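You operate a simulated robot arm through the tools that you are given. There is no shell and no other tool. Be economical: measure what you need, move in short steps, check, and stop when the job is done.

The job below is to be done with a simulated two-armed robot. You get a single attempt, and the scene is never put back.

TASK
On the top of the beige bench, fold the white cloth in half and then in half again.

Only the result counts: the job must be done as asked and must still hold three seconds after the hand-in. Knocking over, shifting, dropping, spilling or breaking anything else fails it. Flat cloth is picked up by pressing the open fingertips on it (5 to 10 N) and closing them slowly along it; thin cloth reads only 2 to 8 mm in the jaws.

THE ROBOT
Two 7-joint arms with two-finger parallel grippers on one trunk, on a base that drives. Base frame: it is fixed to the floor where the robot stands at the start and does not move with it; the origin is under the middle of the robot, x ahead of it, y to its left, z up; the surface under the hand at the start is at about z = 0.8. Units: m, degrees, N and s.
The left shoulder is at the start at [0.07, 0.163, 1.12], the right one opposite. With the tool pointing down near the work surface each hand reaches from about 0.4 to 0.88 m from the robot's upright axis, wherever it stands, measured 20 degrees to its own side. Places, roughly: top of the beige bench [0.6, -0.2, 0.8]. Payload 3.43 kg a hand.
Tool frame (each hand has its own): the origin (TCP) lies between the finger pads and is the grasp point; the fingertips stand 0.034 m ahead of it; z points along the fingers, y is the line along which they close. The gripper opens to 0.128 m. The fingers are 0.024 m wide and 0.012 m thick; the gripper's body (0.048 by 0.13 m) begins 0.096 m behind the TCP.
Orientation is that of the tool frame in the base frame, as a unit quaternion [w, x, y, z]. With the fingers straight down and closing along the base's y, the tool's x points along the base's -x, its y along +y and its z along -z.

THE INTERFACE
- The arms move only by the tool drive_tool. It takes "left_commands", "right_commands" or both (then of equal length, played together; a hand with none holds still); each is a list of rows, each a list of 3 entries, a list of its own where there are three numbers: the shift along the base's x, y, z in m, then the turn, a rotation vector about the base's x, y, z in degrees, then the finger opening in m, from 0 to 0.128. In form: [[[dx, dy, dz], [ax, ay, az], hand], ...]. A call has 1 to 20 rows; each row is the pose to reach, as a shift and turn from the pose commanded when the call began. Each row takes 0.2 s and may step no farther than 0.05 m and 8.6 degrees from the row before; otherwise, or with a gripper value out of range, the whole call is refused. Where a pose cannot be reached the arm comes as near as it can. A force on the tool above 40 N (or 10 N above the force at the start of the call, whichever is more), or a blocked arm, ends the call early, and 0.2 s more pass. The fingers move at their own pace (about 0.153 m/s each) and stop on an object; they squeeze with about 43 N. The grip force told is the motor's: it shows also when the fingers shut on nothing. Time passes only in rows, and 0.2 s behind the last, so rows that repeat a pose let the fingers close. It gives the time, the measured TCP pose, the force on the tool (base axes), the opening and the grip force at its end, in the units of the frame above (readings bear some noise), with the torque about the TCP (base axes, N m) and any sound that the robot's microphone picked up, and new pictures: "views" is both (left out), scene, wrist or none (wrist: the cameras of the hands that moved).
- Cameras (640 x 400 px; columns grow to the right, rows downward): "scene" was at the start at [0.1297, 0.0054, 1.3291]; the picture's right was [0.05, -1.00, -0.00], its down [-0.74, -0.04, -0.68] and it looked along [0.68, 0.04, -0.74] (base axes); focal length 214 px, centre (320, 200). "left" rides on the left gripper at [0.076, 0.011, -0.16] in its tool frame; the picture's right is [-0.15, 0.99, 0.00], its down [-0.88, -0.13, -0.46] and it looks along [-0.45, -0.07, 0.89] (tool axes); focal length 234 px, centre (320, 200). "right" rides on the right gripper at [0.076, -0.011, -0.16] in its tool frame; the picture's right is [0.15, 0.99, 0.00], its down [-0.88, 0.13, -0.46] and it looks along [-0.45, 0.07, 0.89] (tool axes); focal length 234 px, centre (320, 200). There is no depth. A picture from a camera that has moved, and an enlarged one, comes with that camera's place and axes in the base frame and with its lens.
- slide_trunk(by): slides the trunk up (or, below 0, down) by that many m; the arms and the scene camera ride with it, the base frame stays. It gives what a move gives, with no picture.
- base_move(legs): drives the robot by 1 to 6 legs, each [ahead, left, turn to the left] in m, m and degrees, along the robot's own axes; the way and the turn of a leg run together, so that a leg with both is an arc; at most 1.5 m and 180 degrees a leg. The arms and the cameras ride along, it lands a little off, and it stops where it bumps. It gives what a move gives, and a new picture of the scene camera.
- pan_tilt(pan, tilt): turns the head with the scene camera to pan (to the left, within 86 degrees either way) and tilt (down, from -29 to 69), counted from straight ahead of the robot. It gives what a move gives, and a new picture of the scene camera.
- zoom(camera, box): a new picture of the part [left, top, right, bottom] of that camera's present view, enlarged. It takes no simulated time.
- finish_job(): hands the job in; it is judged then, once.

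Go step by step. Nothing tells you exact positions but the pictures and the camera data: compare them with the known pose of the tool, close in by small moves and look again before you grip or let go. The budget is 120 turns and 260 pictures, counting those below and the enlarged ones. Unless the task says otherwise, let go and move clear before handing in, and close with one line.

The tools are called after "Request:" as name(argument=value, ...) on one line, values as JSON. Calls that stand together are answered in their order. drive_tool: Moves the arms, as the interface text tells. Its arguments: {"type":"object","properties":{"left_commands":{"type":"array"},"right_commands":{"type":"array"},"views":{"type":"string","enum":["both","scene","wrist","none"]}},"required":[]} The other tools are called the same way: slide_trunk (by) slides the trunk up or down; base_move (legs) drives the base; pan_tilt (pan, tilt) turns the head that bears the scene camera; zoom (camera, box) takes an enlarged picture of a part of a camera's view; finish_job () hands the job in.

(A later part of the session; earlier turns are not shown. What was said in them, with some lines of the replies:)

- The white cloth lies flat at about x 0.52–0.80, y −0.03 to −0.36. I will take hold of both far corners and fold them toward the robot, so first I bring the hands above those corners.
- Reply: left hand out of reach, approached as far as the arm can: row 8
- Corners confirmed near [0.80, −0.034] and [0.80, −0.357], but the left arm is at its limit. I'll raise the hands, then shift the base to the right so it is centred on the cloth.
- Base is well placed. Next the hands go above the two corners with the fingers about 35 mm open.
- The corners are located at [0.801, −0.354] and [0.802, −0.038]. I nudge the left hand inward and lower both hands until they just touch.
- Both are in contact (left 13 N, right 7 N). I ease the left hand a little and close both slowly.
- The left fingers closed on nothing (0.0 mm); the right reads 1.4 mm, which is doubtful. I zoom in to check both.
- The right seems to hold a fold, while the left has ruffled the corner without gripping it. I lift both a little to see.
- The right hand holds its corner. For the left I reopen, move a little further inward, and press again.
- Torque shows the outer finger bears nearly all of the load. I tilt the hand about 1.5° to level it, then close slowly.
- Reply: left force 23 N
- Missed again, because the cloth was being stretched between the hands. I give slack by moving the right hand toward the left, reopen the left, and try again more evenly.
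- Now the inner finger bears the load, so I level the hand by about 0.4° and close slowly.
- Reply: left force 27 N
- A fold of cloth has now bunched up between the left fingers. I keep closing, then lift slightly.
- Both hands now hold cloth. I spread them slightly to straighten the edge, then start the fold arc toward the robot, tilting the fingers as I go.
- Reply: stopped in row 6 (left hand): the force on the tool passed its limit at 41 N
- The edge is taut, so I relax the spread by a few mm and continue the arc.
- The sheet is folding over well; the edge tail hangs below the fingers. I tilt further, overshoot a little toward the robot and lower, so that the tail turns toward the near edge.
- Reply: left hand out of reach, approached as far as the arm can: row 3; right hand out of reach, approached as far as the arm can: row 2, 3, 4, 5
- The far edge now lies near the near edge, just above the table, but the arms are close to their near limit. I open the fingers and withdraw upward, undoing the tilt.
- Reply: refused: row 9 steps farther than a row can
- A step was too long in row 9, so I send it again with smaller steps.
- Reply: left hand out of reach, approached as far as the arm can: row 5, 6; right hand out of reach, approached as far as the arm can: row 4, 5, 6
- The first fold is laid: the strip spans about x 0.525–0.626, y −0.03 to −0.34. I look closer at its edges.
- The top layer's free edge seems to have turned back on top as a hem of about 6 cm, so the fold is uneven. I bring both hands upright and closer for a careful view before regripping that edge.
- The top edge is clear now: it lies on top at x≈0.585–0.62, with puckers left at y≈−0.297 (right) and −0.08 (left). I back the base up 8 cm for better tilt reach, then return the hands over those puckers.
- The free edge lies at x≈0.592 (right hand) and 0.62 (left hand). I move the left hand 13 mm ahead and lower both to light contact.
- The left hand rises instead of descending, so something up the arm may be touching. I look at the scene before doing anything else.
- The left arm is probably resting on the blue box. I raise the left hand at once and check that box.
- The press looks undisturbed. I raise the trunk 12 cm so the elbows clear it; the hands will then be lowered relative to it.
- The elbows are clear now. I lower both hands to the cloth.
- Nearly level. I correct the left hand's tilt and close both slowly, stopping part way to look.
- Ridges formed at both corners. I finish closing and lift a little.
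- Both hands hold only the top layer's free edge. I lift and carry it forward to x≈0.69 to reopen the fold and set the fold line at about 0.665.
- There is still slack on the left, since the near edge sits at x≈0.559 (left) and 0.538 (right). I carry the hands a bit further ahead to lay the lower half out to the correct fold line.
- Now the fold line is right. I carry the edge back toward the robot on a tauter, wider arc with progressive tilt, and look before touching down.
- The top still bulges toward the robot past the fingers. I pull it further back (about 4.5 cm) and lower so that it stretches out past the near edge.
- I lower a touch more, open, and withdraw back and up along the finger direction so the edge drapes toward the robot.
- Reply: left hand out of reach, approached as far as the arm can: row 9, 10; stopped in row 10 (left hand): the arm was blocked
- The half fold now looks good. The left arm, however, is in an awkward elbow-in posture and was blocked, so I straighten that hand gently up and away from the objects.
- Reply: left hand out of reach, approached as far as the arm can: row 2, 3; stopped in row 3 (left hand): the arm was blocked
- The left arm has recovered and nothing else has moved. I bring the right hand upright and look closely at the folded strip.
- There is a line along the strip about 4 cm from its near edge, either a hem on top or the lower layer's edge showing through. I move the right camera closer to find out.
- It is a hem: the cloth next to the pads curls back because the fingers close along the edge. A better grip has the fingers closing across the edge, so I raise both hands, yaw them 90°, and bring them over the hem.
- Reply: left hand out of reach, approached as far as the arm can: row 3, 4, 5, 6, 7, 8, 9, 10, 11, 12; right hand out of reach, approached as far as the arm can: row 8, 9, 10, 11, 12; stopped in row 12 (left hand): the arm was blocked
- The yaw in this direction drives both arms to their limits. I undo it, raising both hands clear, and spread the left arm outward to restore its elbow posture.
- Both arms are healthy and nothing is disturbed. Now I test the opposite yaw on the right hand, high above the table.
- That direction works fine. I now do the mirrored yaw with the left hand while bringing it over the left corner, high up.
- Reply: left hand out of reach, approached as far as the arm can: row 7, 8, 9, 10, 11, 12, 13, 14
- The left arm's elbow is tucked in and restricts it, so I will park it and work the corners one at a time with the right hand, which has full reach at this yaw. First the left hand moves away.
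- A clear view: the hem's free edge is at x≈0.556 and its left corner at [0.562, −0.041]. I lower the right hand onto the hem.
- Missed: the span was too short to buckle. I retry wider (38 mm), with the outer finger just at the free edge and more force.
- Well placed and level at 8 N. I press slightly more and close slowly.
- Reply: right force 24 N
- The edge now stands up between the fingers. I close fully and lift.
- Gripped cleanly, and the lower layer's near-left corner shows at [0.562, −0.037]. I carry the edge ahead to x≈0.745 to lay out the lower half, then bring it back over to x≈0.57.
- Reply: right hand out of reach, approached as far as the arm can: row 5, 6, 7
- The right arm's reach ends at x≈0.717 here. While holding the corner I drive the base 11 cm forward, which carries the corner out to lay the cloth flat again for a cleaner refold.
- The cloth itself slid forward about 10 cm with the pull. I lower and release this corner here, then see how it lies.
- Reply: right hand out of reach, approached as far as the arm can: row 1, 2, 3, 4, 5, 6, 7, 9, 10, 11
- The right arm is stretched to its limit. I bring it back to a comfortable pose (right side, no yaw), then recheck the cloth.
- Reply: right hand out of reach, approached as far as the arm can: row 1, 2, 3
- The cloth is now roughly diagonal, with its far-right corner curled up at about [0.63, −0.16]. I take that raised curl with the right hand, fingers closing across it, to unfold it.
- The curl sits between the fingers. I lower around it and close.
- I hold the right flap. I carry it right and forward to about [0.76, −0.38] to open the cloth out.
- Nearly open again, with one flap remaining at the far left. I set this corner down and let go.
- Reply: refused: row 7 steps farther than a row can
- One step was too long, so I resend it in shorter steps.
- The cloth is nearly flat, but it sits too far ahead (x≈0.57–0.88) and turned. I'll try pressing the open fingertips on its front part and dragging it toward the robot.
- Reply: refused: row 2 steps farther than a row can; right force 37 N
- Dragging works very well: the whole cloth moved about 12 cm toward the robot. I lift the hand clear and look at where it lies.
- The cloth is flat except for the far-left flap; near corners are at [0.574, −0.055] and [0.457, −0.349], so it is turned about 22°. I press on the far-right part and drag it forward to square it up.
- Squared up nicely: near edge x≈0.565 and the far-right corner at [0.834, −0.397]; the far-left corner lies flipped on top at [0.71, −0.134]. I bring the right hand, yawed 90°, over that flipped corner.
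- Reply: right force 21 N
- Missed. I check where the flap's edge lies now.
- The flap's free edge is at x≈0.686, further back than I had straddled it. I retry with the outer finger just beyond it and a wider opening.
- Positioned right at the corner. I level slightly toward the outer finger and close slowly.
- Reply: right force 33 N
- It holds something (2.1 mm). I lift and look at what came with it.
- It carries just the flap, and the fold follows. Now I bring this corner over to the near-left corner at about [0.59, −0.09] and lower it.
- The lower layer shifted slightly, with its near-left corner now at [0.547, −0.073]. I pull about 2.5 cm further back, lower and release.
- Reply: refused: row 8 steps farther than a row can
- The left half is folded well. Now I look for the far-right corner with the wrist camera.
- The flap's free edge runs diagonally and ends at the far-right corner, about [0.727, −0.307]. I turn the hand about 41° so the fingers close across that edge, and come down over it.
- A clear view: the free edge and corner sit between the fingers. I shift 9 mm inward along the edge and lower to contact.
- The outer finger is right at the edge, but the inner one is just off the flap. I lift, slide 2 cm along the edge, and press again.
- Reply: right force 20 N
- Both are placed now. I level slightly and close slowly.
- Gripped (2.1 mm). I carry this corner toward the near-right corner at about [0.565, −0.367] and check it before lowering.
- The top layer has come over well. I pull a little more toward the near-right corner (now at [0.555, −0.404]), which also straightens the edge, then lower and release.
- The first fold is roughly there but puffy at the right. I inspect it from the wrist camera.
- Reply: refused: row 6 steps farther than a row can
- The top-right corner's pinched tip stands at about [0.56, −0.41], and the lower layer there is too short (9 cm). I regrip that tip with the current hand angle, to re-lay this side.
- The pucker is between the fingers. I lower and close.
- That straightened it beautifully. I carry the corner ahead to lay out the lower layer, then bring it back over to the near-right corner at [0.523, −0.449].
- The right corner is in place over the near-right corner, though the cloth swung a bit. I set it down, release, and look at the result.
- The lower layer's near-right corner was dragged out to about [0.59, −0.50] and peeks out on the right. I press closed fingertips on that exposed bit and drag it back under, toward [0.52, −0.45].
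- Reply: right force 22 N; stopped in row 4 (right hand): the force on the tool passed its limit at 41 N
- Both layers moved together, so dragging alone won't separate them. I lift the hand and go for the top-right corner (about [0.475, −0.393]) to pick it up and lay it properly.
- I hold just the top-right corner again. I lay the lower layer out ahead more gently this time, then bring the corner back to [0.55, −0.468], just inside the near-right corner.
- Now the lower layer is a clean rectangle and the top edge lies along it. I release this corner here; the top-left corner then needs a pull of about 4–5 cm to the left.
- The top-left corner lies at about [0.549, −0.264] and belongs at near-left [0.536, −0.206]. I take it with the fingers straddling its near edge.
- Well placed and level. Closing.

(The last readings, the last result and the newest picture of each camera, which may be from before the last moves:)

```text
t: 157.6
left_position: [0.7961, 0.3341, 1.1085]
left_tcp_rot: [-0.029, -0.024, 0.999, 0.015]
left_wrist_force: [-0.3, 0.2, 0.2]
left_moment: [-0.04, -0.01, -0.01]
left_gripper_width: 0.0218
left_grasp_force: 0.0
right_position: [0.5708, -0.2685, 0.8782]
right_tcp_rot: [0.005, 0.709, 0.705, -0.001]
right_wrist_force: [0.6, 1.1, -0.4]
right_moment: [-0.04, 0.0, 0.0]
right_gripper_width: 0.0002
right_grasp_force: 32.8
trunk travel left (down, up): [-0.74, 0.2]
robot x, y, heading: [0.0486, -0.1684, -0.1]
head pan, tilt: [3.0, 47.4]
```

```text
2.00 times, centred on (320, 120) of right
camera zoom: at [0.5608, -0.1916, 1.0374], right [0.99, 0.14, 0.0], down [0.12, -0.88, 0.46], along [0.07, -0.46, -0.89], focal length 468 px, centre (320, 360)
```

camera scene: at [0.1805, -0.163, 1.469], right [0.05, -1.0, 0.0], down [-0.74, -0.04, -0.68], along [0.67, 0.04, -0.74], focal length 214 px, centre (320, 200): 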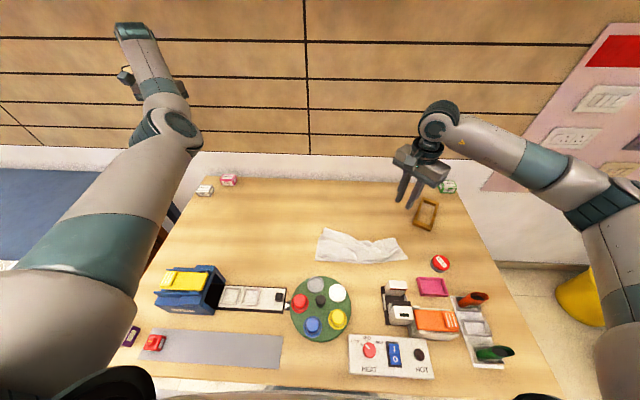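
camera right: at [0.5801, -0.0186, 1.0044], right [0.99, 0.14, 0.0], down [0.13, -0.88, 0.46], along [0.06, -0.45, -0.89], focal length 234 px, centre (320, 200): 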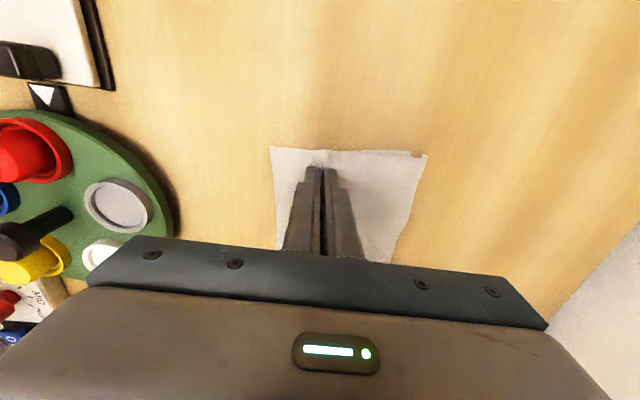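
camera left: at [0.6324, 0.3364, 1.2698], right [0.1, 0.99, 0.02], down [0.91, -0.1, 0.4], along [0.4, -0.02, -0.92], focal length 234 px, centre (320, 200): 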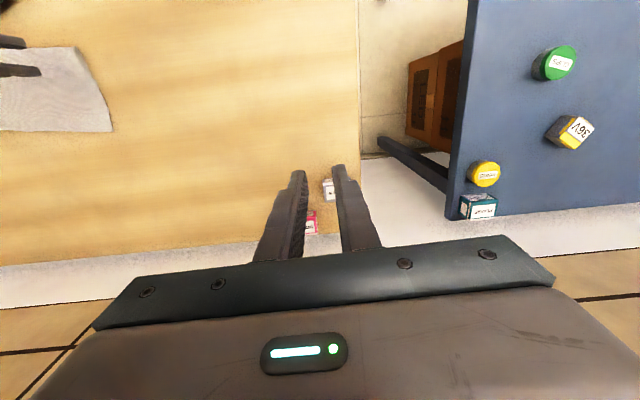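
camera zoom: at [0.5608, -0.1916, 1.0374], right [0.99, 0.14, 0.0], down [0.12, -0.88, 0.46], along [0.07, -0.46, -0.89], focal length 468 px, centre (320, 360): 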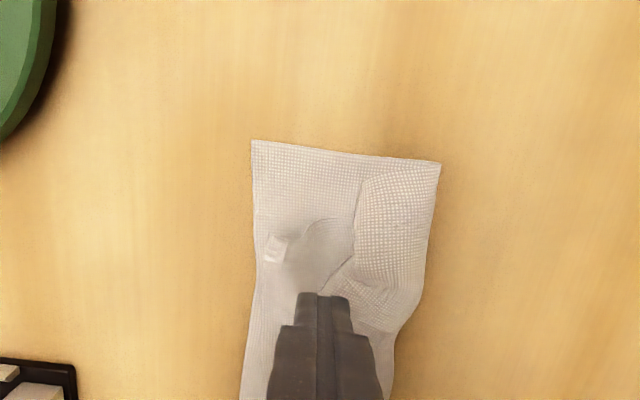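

Missed. The corner is a bit further left, so I shift 13 mm that way and retry with a firmer press.

Request:
drive_tool(right_commands=[[[0, 0.008, 0.005], [0, 0, 0], 0.02], [[-0.002, 0.013, 0.0], [0, 0, 0], 0.045], [[-0.002, 0.013, -0.025], [0, 0, 0], 0.045], [[-0.002, 0.013, -0.04], [0, 0, 0], 0.045], [[-0.002, 0.013, -0.046], [0, 0, 0], 0.045], [[-0.002, 0.013, -0.0475], [0, 0, 0], 0.045], [[-0.002, 0.013, -0.0475], [0, 0, 0], 0.041], [[-0.002, 0.013, -0.0475], [0, 0, 0], 0.037], [[-0.002, 0.013, -0.0475], [0, 0, 0], 0.033], [[-0.002, 0.013, -0.0475], [0, 0, 0], 0.029], [[-0.002, 0.013, -0.0475], [0, 0, 0], 0.025], [[-0.002, 0.013, -0.0475], [0, 0, 0], 0.021], [[-0.002, 0.013, -0.0475], [0, 0, 0], 0.017]], views="none")

Request:
zoom(camera="right", box=[200, 60, 440, 210])

```text
t: 159.5
left_position: [0.7962, 0.3348, 1.1084]
left_tcp_rot: [-0.032, -0.023, 0.999, 0.015]
left_wrist_force: [0.4, -0.1, 0.3]
left_moment: [0.0, 0.03, -0.01]
left_gripper_width: 0.0221
left_grasp_force: 0.0
right_position: [0.5726, -0.2546, 0.8357]
right_tcp_rot: [0.004, 0.708, 0.706, 0.005]
right_wrist_force: [-4.5, -1.9, 20.2]
right_moment: [0.06, -0.13, 0.02]
right_gripper_width: 0.0316
right_grasp_force: 0.1
trunk travel left (down, up): [-0.74, 0.2]
robot x, y, heading: [0.0481, -0.1696, 0.2]
head pan, tilt: [3.0, 47.4]
stopped in row 9 (right hand): the force on the tool passed its limit at 42 N (the readings are from after the stop); the commanded pose is now the measured one
```

```text
2.67 times, centred on (320, 135) of right
camera zoom: at [0.56, -0.179, 0.9957], right [0.99, 0.14, 0.01], down [0.12, -0.88, 0.46], along [0.08, -0.45, -0.89], focal length 624 px, centre (320, 373)
```

zoom: 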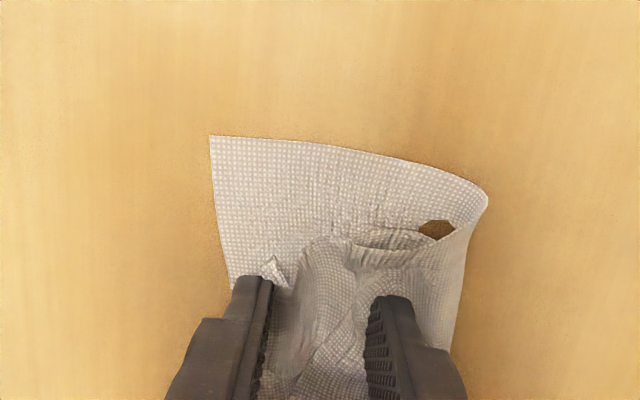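

A ridge is forming. I continue closing and lift.

Request:
drive_tool(right_commands=[[[0, 0, 0.0005], [0, 0, 0], 0.028], [[0, 0, 0.0005], [0, 0, 0], 0.024], [[0, 0, 0.0005], [0, 0, 0], 0.02], [[0, 0, 0.0005], [0, 0, 0], 0.016], [[0, 0, 0.0005], [0, 0, 0], 0.012], [[0, 0, 0.0005], [0, 0, 0], 0.008], [[0, 0, 0.0005], [0, 0, 0], 0.004], [[0, 0, 0.0005], [0, 0, 0], 0.0], [[0, 0, 0.0005], [0, 0, 0], 0.0], [[0, 0, 0.025], [0, 0, 0], 0.0], [[0, 0.005, 0.05], [0, 0, 0], 0.0]], views="none")

Request:
zoom(camera="right", box=[160, 20, 480, 220])

Request:
zoom(camera="scene", box=[290, 190, 450, 290])

```text
t: 161.9
left_position: [0.796, 0.3358, 1.1083]
left_tcp_rot: [-0.03, -0.024, 0.999, 0.015]
left_wrist_force: [-0.5, 0.7, -0.9]
left_moment: [0.0, -0.01, 0.0]
left_gripper_width: 0.0221
left_grasp_force: 0.1
right_position: [0.571, -0.2506, 0.884]
right_tcp_rot: [0.004, 0.709, 0.705, 0.001]
right_wrist_force: [-0.2, -0.2, -0.6]
right_moment: [-0.01, -0.03, 0.01]
right_gripper_width: 0.0
right_grasp_force: 32.5
trunk travel left (down, up): [-0.74, 0.2]
robot x, y, heading: [0.0475, -0.1696, 0.3]
head pan, tilt: [3.0, 47.4]
```

```text
2.00 times, centred on (320, 120) of right
camera zoom: at [0.5601, -0.174, 1.0435], right [0.99, 0.14, 0.01], down [0.12, -0.88, 0.46], along [0.07, -0.46, -0.89], focal length 468 px, centre (320, 360)
```

zoom: 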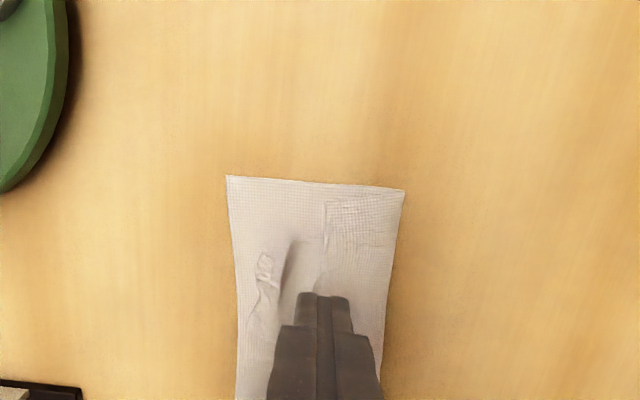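

```text
4.00 times, centred on (370, 240) of scene
camera zoom: at [0.1792, -0.1624, 1.4691], right [0.05, -1.0, 0.0], down [-0.74, -0.04, -0.68], along [0.68, 0.04, -0.74], focal length 858 px, centre (120, 40)
```

zoom: 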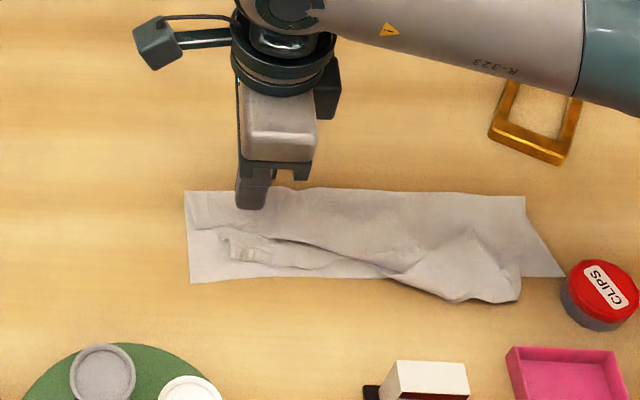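

The strip now lies as a clean rectangle, x 0.52–0.615, y −0.20 to −0.51, good enough for the first fold, and turns are limited. For the second fold I square the hand (fingers closing along y) over the left end.

Request:
drive_tool(right_commands=[[[0, 0, 0.02], [0, 0, 8], 0.02], [[0, 0, 0.03], [0, 0, 16], 0.05], [[-0.005, 0.006, 0.03], [0, 0, 24], 0.05], [[-0.01, 0.012, 0.03], [0, 0, 32], 0.05], [[-0.015, 0.018, 0.03], [0, 0, 40], 0.05], [[-0.018, 0.024, 0.03], [0, 0, 48], 0.05], [[-0.02, 0.029, 0.03], [0, 0, 56], 0.05], [[-0.021, 0.029, 0.02], [0, 0, 64], 0.05], [[-0.021, 0.029, 0.01], [0, 0, 72], 0.05], [[-0.021, 0.029, 0], [0, 0, 80], 0.05], [[-0.021, 0.029, -0.01], [0, 0, 88], 0.05], [[-0.021, 0.029, -0.03], [0, 0, 90], 0.05], [[-0.021, 0.029, -0.03], [0, 0, 90], 0.05]], views="none")

Request:
zoom(camera="right", box=[120, 0, 520, 250])

```text
t: 164.7
left_position: [0.7974, 0.3343, 1.1078]
left_tcp_rot: [-0.031, -0.024, 0.999, 0.015]
left_wrist_force: [-0.4, -1.1, 0.6]
left_moment: [0.0, -0.02, 0.0]
left_gripper_width: 0.022
left_grasp_force: 0.1
right_position: [0.5499, -0.2224, 0.8531]
right_tcp_rot: [0.001, 0.002, 1.0, 0.005]
right_wrist_force: [-0.1, 1.2, 0.5]
right_moment: [0.01, 0.01, 0.0]
right_gripper_width: 0.05
right_grasp_force: 0.1
trunk travel left (down, up): [-0.74, 0.2]
robot x, y, heading: [0.0498, -0.1687, 0.1]
head pan, tilt: [3.0, 47.4]
```

```text
1.60 times, centred on (320, 125) of right
camera zoom: at [0.4753, -0.2341, 1.0132], right [-0.14, 0.99, 0.01], down [0.88, 0.12, 0.46], along [0.45, 0.07, -0.89], focal length 375 px, centre (320, 320)
```

zoom: 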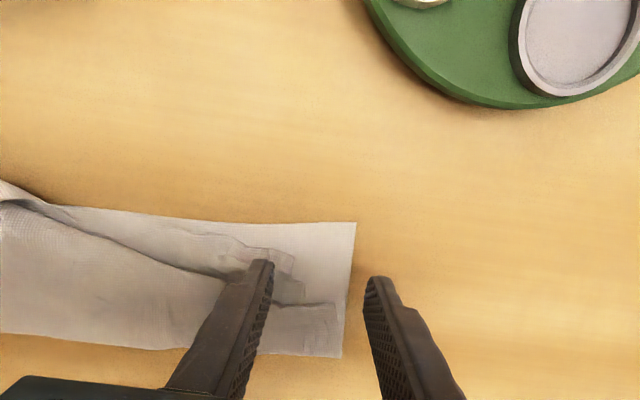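

Aligned: the edge is at y≈−0.2035 and the strip's middle at x≈0.563. I centre, press, close slowly and lift in one go.

Request:
drive_tool(right_commands=[[[0.012, 0, -0.01], [-0.5, 0, 0], 0.05], [[0.012, 0, -0.016], [-0.5, 0, 0], 0.05], [[0.012, 0, -0.018], [-0.5, 0, 0], 0.05], [[0.012, 0, -0.018], [-0.5, 0, 0], 0.046], [[0.012, 0, -0.018], [-0.5, 0, 0], 0.042], [[0.012, 0, -0.018], [-0.5, 0, 0], 0.038], [[0.012, 0, -0.018], [-0.5, 0, 0], 0.034], [[0.012, 0, -0.018], [-0.5, 0, 0], 0.03], [[0.012, 0, -0.018], [-0.5, 0, 0], 0.026], [[0.012, 0, -0.018], [-0.5, 0, 0], 0.022], [[0.012, 0, -0.018], [-0.5, 0, 0], 0.018], [[0.012, 0, -0.018], [-0.5, 0, 0], 0.014], [[0.012, 0, -0.018], [-0.5, 0, 0], 0.01], [[0.012, 0, -0.018], [-0.5, 0, 0], 0.005], [[0.012, 0, -0.018], [-0.5, 0, 0], 0.0], [[0.012, 0, -0.018], [-0.5, 0, 0], 0.0], [[0.012, 0, 0.01], [-0.5, 0, 0], 0.0], [[0.012, -0.01, 0.035], [-0.5, 0, 0], 0.0]], views="none")

Request:
zoom(camera="scene", box=[290, 190, 450, 290])

Request:
zoom(camera="right", box=[120, 0, 520, 250])

```text
t: 168.5
left_position: [0.7961, 0.3327, 1.1095]
left_tcp_rot: [-0.03, -0.024, 0.999, 0.016]
left_wrist_force: [0.1, 0.1, -0.6]
left_moment: [0.05, -0.02, 0.0]
left_gripper_width: 0.022
left_grasp_force: 0.0
right_position: [0.5602, -0.2325, 0.8907]
right_tcp_rot: [0.0, 0.003, 1.0, 0.001]
right_wrist_force: [-0.8, 0.4, 0.5]
right_moment: [0.03, -0.01, -0.02]
right_gripper_width: 0.0015
right_grasp_force: 37.0
trunk travel left (down, up): [-0.74, 0.2]
robot x, y, heading: [0.051, -0.1682, 0.4]
head pan, tilt: [3.0, 47.4]
```

```text
4.00 times, centred on (370, 240) of scene
camera zoom: at [0.1796, -0.1638, 1.4691], right [0.05, -1.0, 0.0], down [-0.74, -0.04, -0.68], along [0.68, 0.04, -0.74], focal length 858 px, centre (120, 40)
```

zoom: 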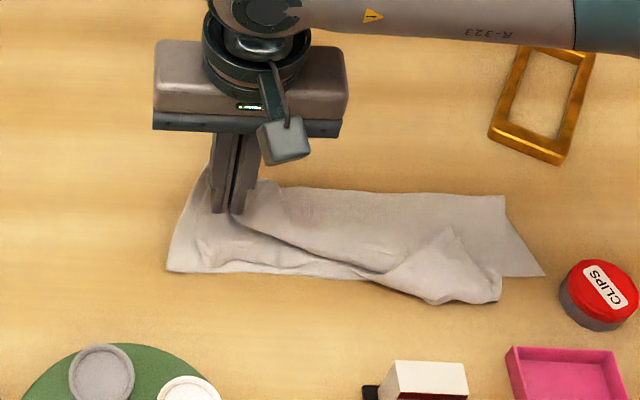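

```text
1.60 times, centred on (320, 125) of right
camera zoom: at [0.4865, -0.2433, 1.049], right [-0.14, 0.99, 0.0], down [0.88, 0.13, 0.46], along [0.45, 0.07, -0.89], focal length 375 px, centre (320, 320)
```

zoom: 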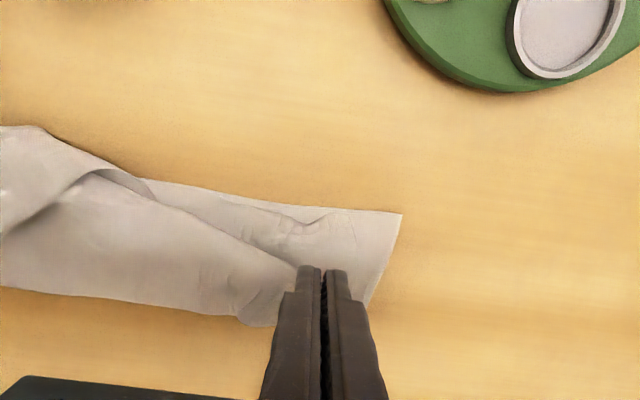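

It holds the left end (1.5 mm). I carry it up and over to the right end, with a slight tilt, and check before releasing.

Request:
drive_tool(right_commands=[[[0, -0.015, 0.03], [2, 0, 0], 0], [[0, -0.04, 0.06], [5, 0, 0], 0], [[0, -0.07, 0.085], [9, 0, 0], 0], [[0, -0.105, 0.095], [13, 0, 0], 0], [[0, -0.14, 0.095], [17, 0, 0], 0], [[0, -0.175, 0.085], [21, 0, 0], 0], [[0, -0.21, 0.065], [25, 0, 0], 0], [[0, -0.235, 0.035], [28, 0, 0], 0], [[0, -0.25, 0.0], [30, 0, 0], 0], [[0, -0.255, -0.03], [30, 0, 0], 0], [[0, -0.255, -0.03], [30, 0, 0], 0]], views="none")

Request:
zoom(camera="scene", box=[290, 180, 450, 290])

```text
t: 170.9
left_position: [0.7969, 0.3345, 1.1084]
left_tcp_rot: [-0.031, -0.025, 0.999, 0.015]
left_wrist_force: [-0.4, 0.0, -0.5]
left_moment: [-0.03, -0.01, -0.01]
left_gripper_width: 0.0219
left_grasp_force: 0.0
right_position: [0.5624, -0.4874, 0.8587]
right_tcp_rot: [0.001, 0.002, 0.966, 0.259]
right_wrist_force: [-0.5, 0.1, 0.0]
right_moment: [-0.03, 0.03, 0.0]
right_gripper_width: 0.0018
right_grasp_force: 36.6
trunk travel left (down, up): [-0.74, 0.2]
robot x, y, heading: [0.0508, -0.1704, -0.1]
head pan, tilt: [3.0, 47.4]
```

```text
3.64 times, centred on (370, 235) of scene
camera zoom: at [0.18, -0.163, 1.4692], right [0.05, -1.0, 0.0], down [-0.74, -0.04, -0.68], along [0.68, 0.04, -0.74], focal length 780 px, centre (138, 73)
```

zoom: 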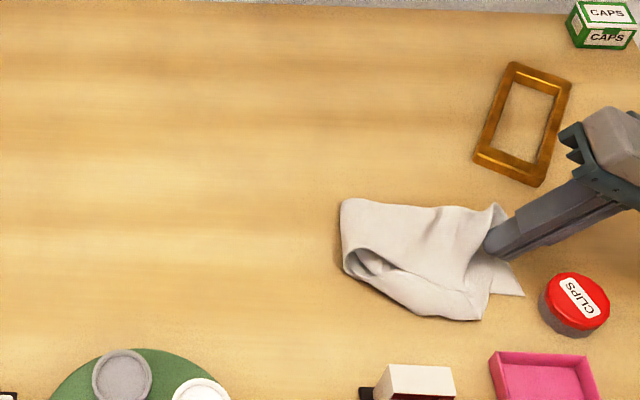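

The quarter fold has come over very well. I lower slightly, open a little, and withdraw back along the fingers, staying above the clips can.

Request:
drive_tool(right_commands=[[[0, 0, -0.008], [0, 0, 0], 0], [[0, 0, -0.015], [0, 0, 0], 0], [[0, 0, -0.015], [0, 0, 0], 0.01], [[0, 0, -0.015], [0, 0, 0], 0.022], [[0.0, -0.01, 0.005], [0, 0, 0], 0.022], [[0.01, -0.02, 0.035], [0, 0, 0], 0.022], [[0.02, -0.03, 0.075], [0, 0, 0], 0.022], [[0.03, -0.03, 0.115], [-6, 0, 0], 0.022], [[0.04, -0.03, 0.15], [-12, 0, 0], 0.022]], views="wrist")

Request:
zoom(camera="scene", box=[330, 200, 450, 280])

```text
t: 172.9
left_position: [0.7969, 0.3354, 1.107]
left_tcp_rot: [-0.031, -0.025, 0.999, 0.016]
left_wrist_force: [-0.4, 0.0, -0.1]
left_moment: [0.01, 0.03, -0.03]
left_gripper_width: 0.0218
left_grasp_force: 0.1
right_position: [0.6028, -0.5159, 1.0101]
right_tcp_rot: [0.0, 0.003, 0.988, 0.155]
right_wrist_force: [-0.2, -0.8, -0.9]
right_moment: [-0.02, 0.01, -0.01]
right_gripper_width: 0.022
right_grasp_force: 0.0
trunk travel left (down, up): [-0.74, 0.2]
robot x, y, heading: [0.0512, -0.1671, -0.1]
head pan, tilt: [3.0, 47.4]
camera right: at [0.5284, -0.5748, 1.1582], right [-0.14, 0.94, 0.3], down [0.88, -0.02, 0.47], along [0.45, 0.33, -0.83], focal length 234 px, centre (320, 200)
```

right: 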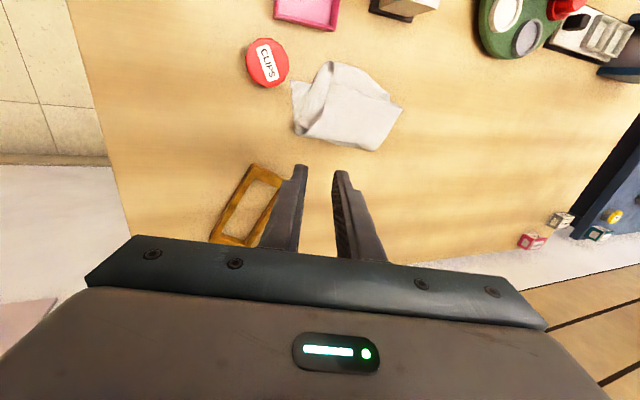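

```text
5.00 times, centred on (390, 240) of scene
camera zoom: at [0.1809, -0.1619, 1.469], right [0.05, -1.0, 0.0], down [-0.74, -0.04, -0.68], along [0.67, 0.04, -0.74], focal length 1072 px, centre (-30, 0)
```

zoom: 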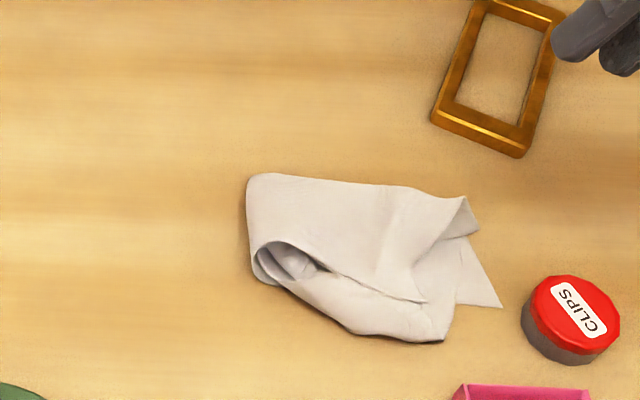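

The cloth is folded into quarters, and nothing else has been touched. I do one gentle downward press with open fingers to settle the puffed left fold, then withdraw.

Request:
drive_tool(right_commands=[[[-0.01, 0.03, 0], [-6, 0, 0], 0.06], [[-0.02, 0.07, 0], [-12, 0, 0], 0.06], [[-0.03, 0.11, 0], [-18, 0, 0], 0.06], [[-0.043, 0.14, -0.02], [-18, 0, 0], 0.06], [[-0.043, 0.14, -0.06], [-18, 0, 0], 0.06], [[-0.043, 0.14, -0.1], [-18, 0, 0], 0.06], [[-0.043, 0.14, -0.135], [-18, 0, 0], 0.06], [[-0.043, 0.14, -0.155], [-18, 0, 0], 0.06], [[-0.043, 0.14, -0.165], [-18, 0, 0], 0.06], [[-0.043, 0.14, -0.169], [-18, 0, 0], 0.06], [[-0.043, 0.14, -0.169], [-18, 0, 0], 0.06], [[-0.043, 0.14, -0.14], [-18, 0, 0], 0.06], [[-0.043, 0.14, -0.1], [-18, 0, 0], 0.06], [[-0.043, 0.14, -0.06], [-18, 0, 0], 0.06], [[-0.03, 0.12, -0.02], [-18, 0, 0], 0.06], [[-0.01, 0.08, 0.0], [-18, 0, 0], 0.06], [[0.03, 0.05, 0.0], [-18, 0, 0], 0.06]], views="scene")

Request:
zoom(camera="scene", box=[330, 200, 450, 280])

```text
t: 176.5
left_position: [0.7988, 0.3349, 1.1074]
left_tcp_rot: [-0.031, -0.025, 0.999, 0.016]
left_wrist_force: [0.2, -0.1, -1.1]
left_moment: [0.03, 0.03, -0.02]
left_gripper_width: 0.0221
left_grasp_force: 0.1
right_position: [0.6342, -0.4666, 1.0098]
right_tcp_rot: [0.001, 0.002, 1.0, 0.0]
right_wrist_force: [-0.2, 0.3, -0.3]
right_moment: [0.03, 0.04, -0.04]
right_gripper_width: 0.0599
right_grasp_force: 0.0
trunk travel left (down, up): [-0.74, 0.2]
robot x, y, heading: [0.0499, -0.1658, -0.0]
head pan, tilt: [3.0, 47.4]
camera scene: at [0.1819, -0.1631, 1.4689], right [0.05, -1.0, 0.0], down [-0.74, -0.04, -0.68], along [0.67, 0.04, -0.74], focal length 214 px, centre (320, 200)
```

scene: 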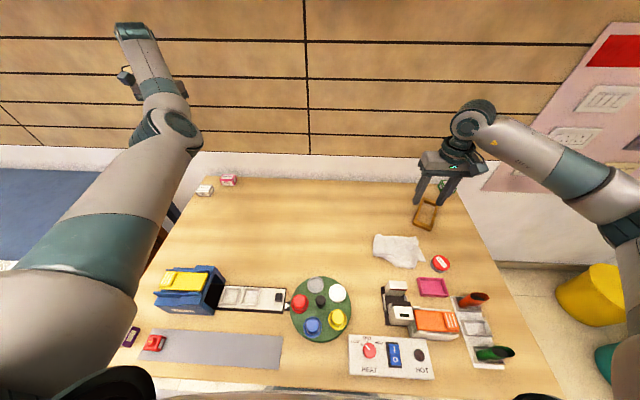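

```text
5.00 times, centred on (390, 240) of scene
camera zoom: at [0.1819, -0.1631, 1.4689], right [0.05, -1.0, 0.0], down [-0.74, -0.04, -0.68], along [0.67, 0.04, -0.74], focal length 1072 px, centre (-30, 0)
```

zoom: 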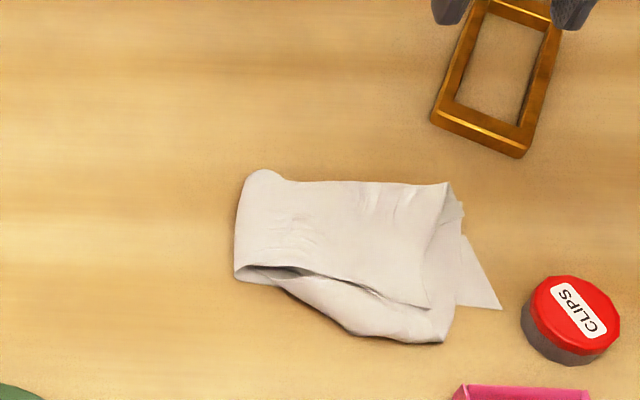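

The cloth lies flat in a two-by-two fold on the beige bench, everything else stands where it was, and both hands are clear. I hand in.

Request:
finish_job()

```text
The job is handed in.
```

The white cloth lies on the beige bench folded in half and then in half again; its layers are a few centimetres out of line at the edges. My left arm probably rested on the blue cap press briefly, but from the pictures neither it nor anything else appears to have moved.
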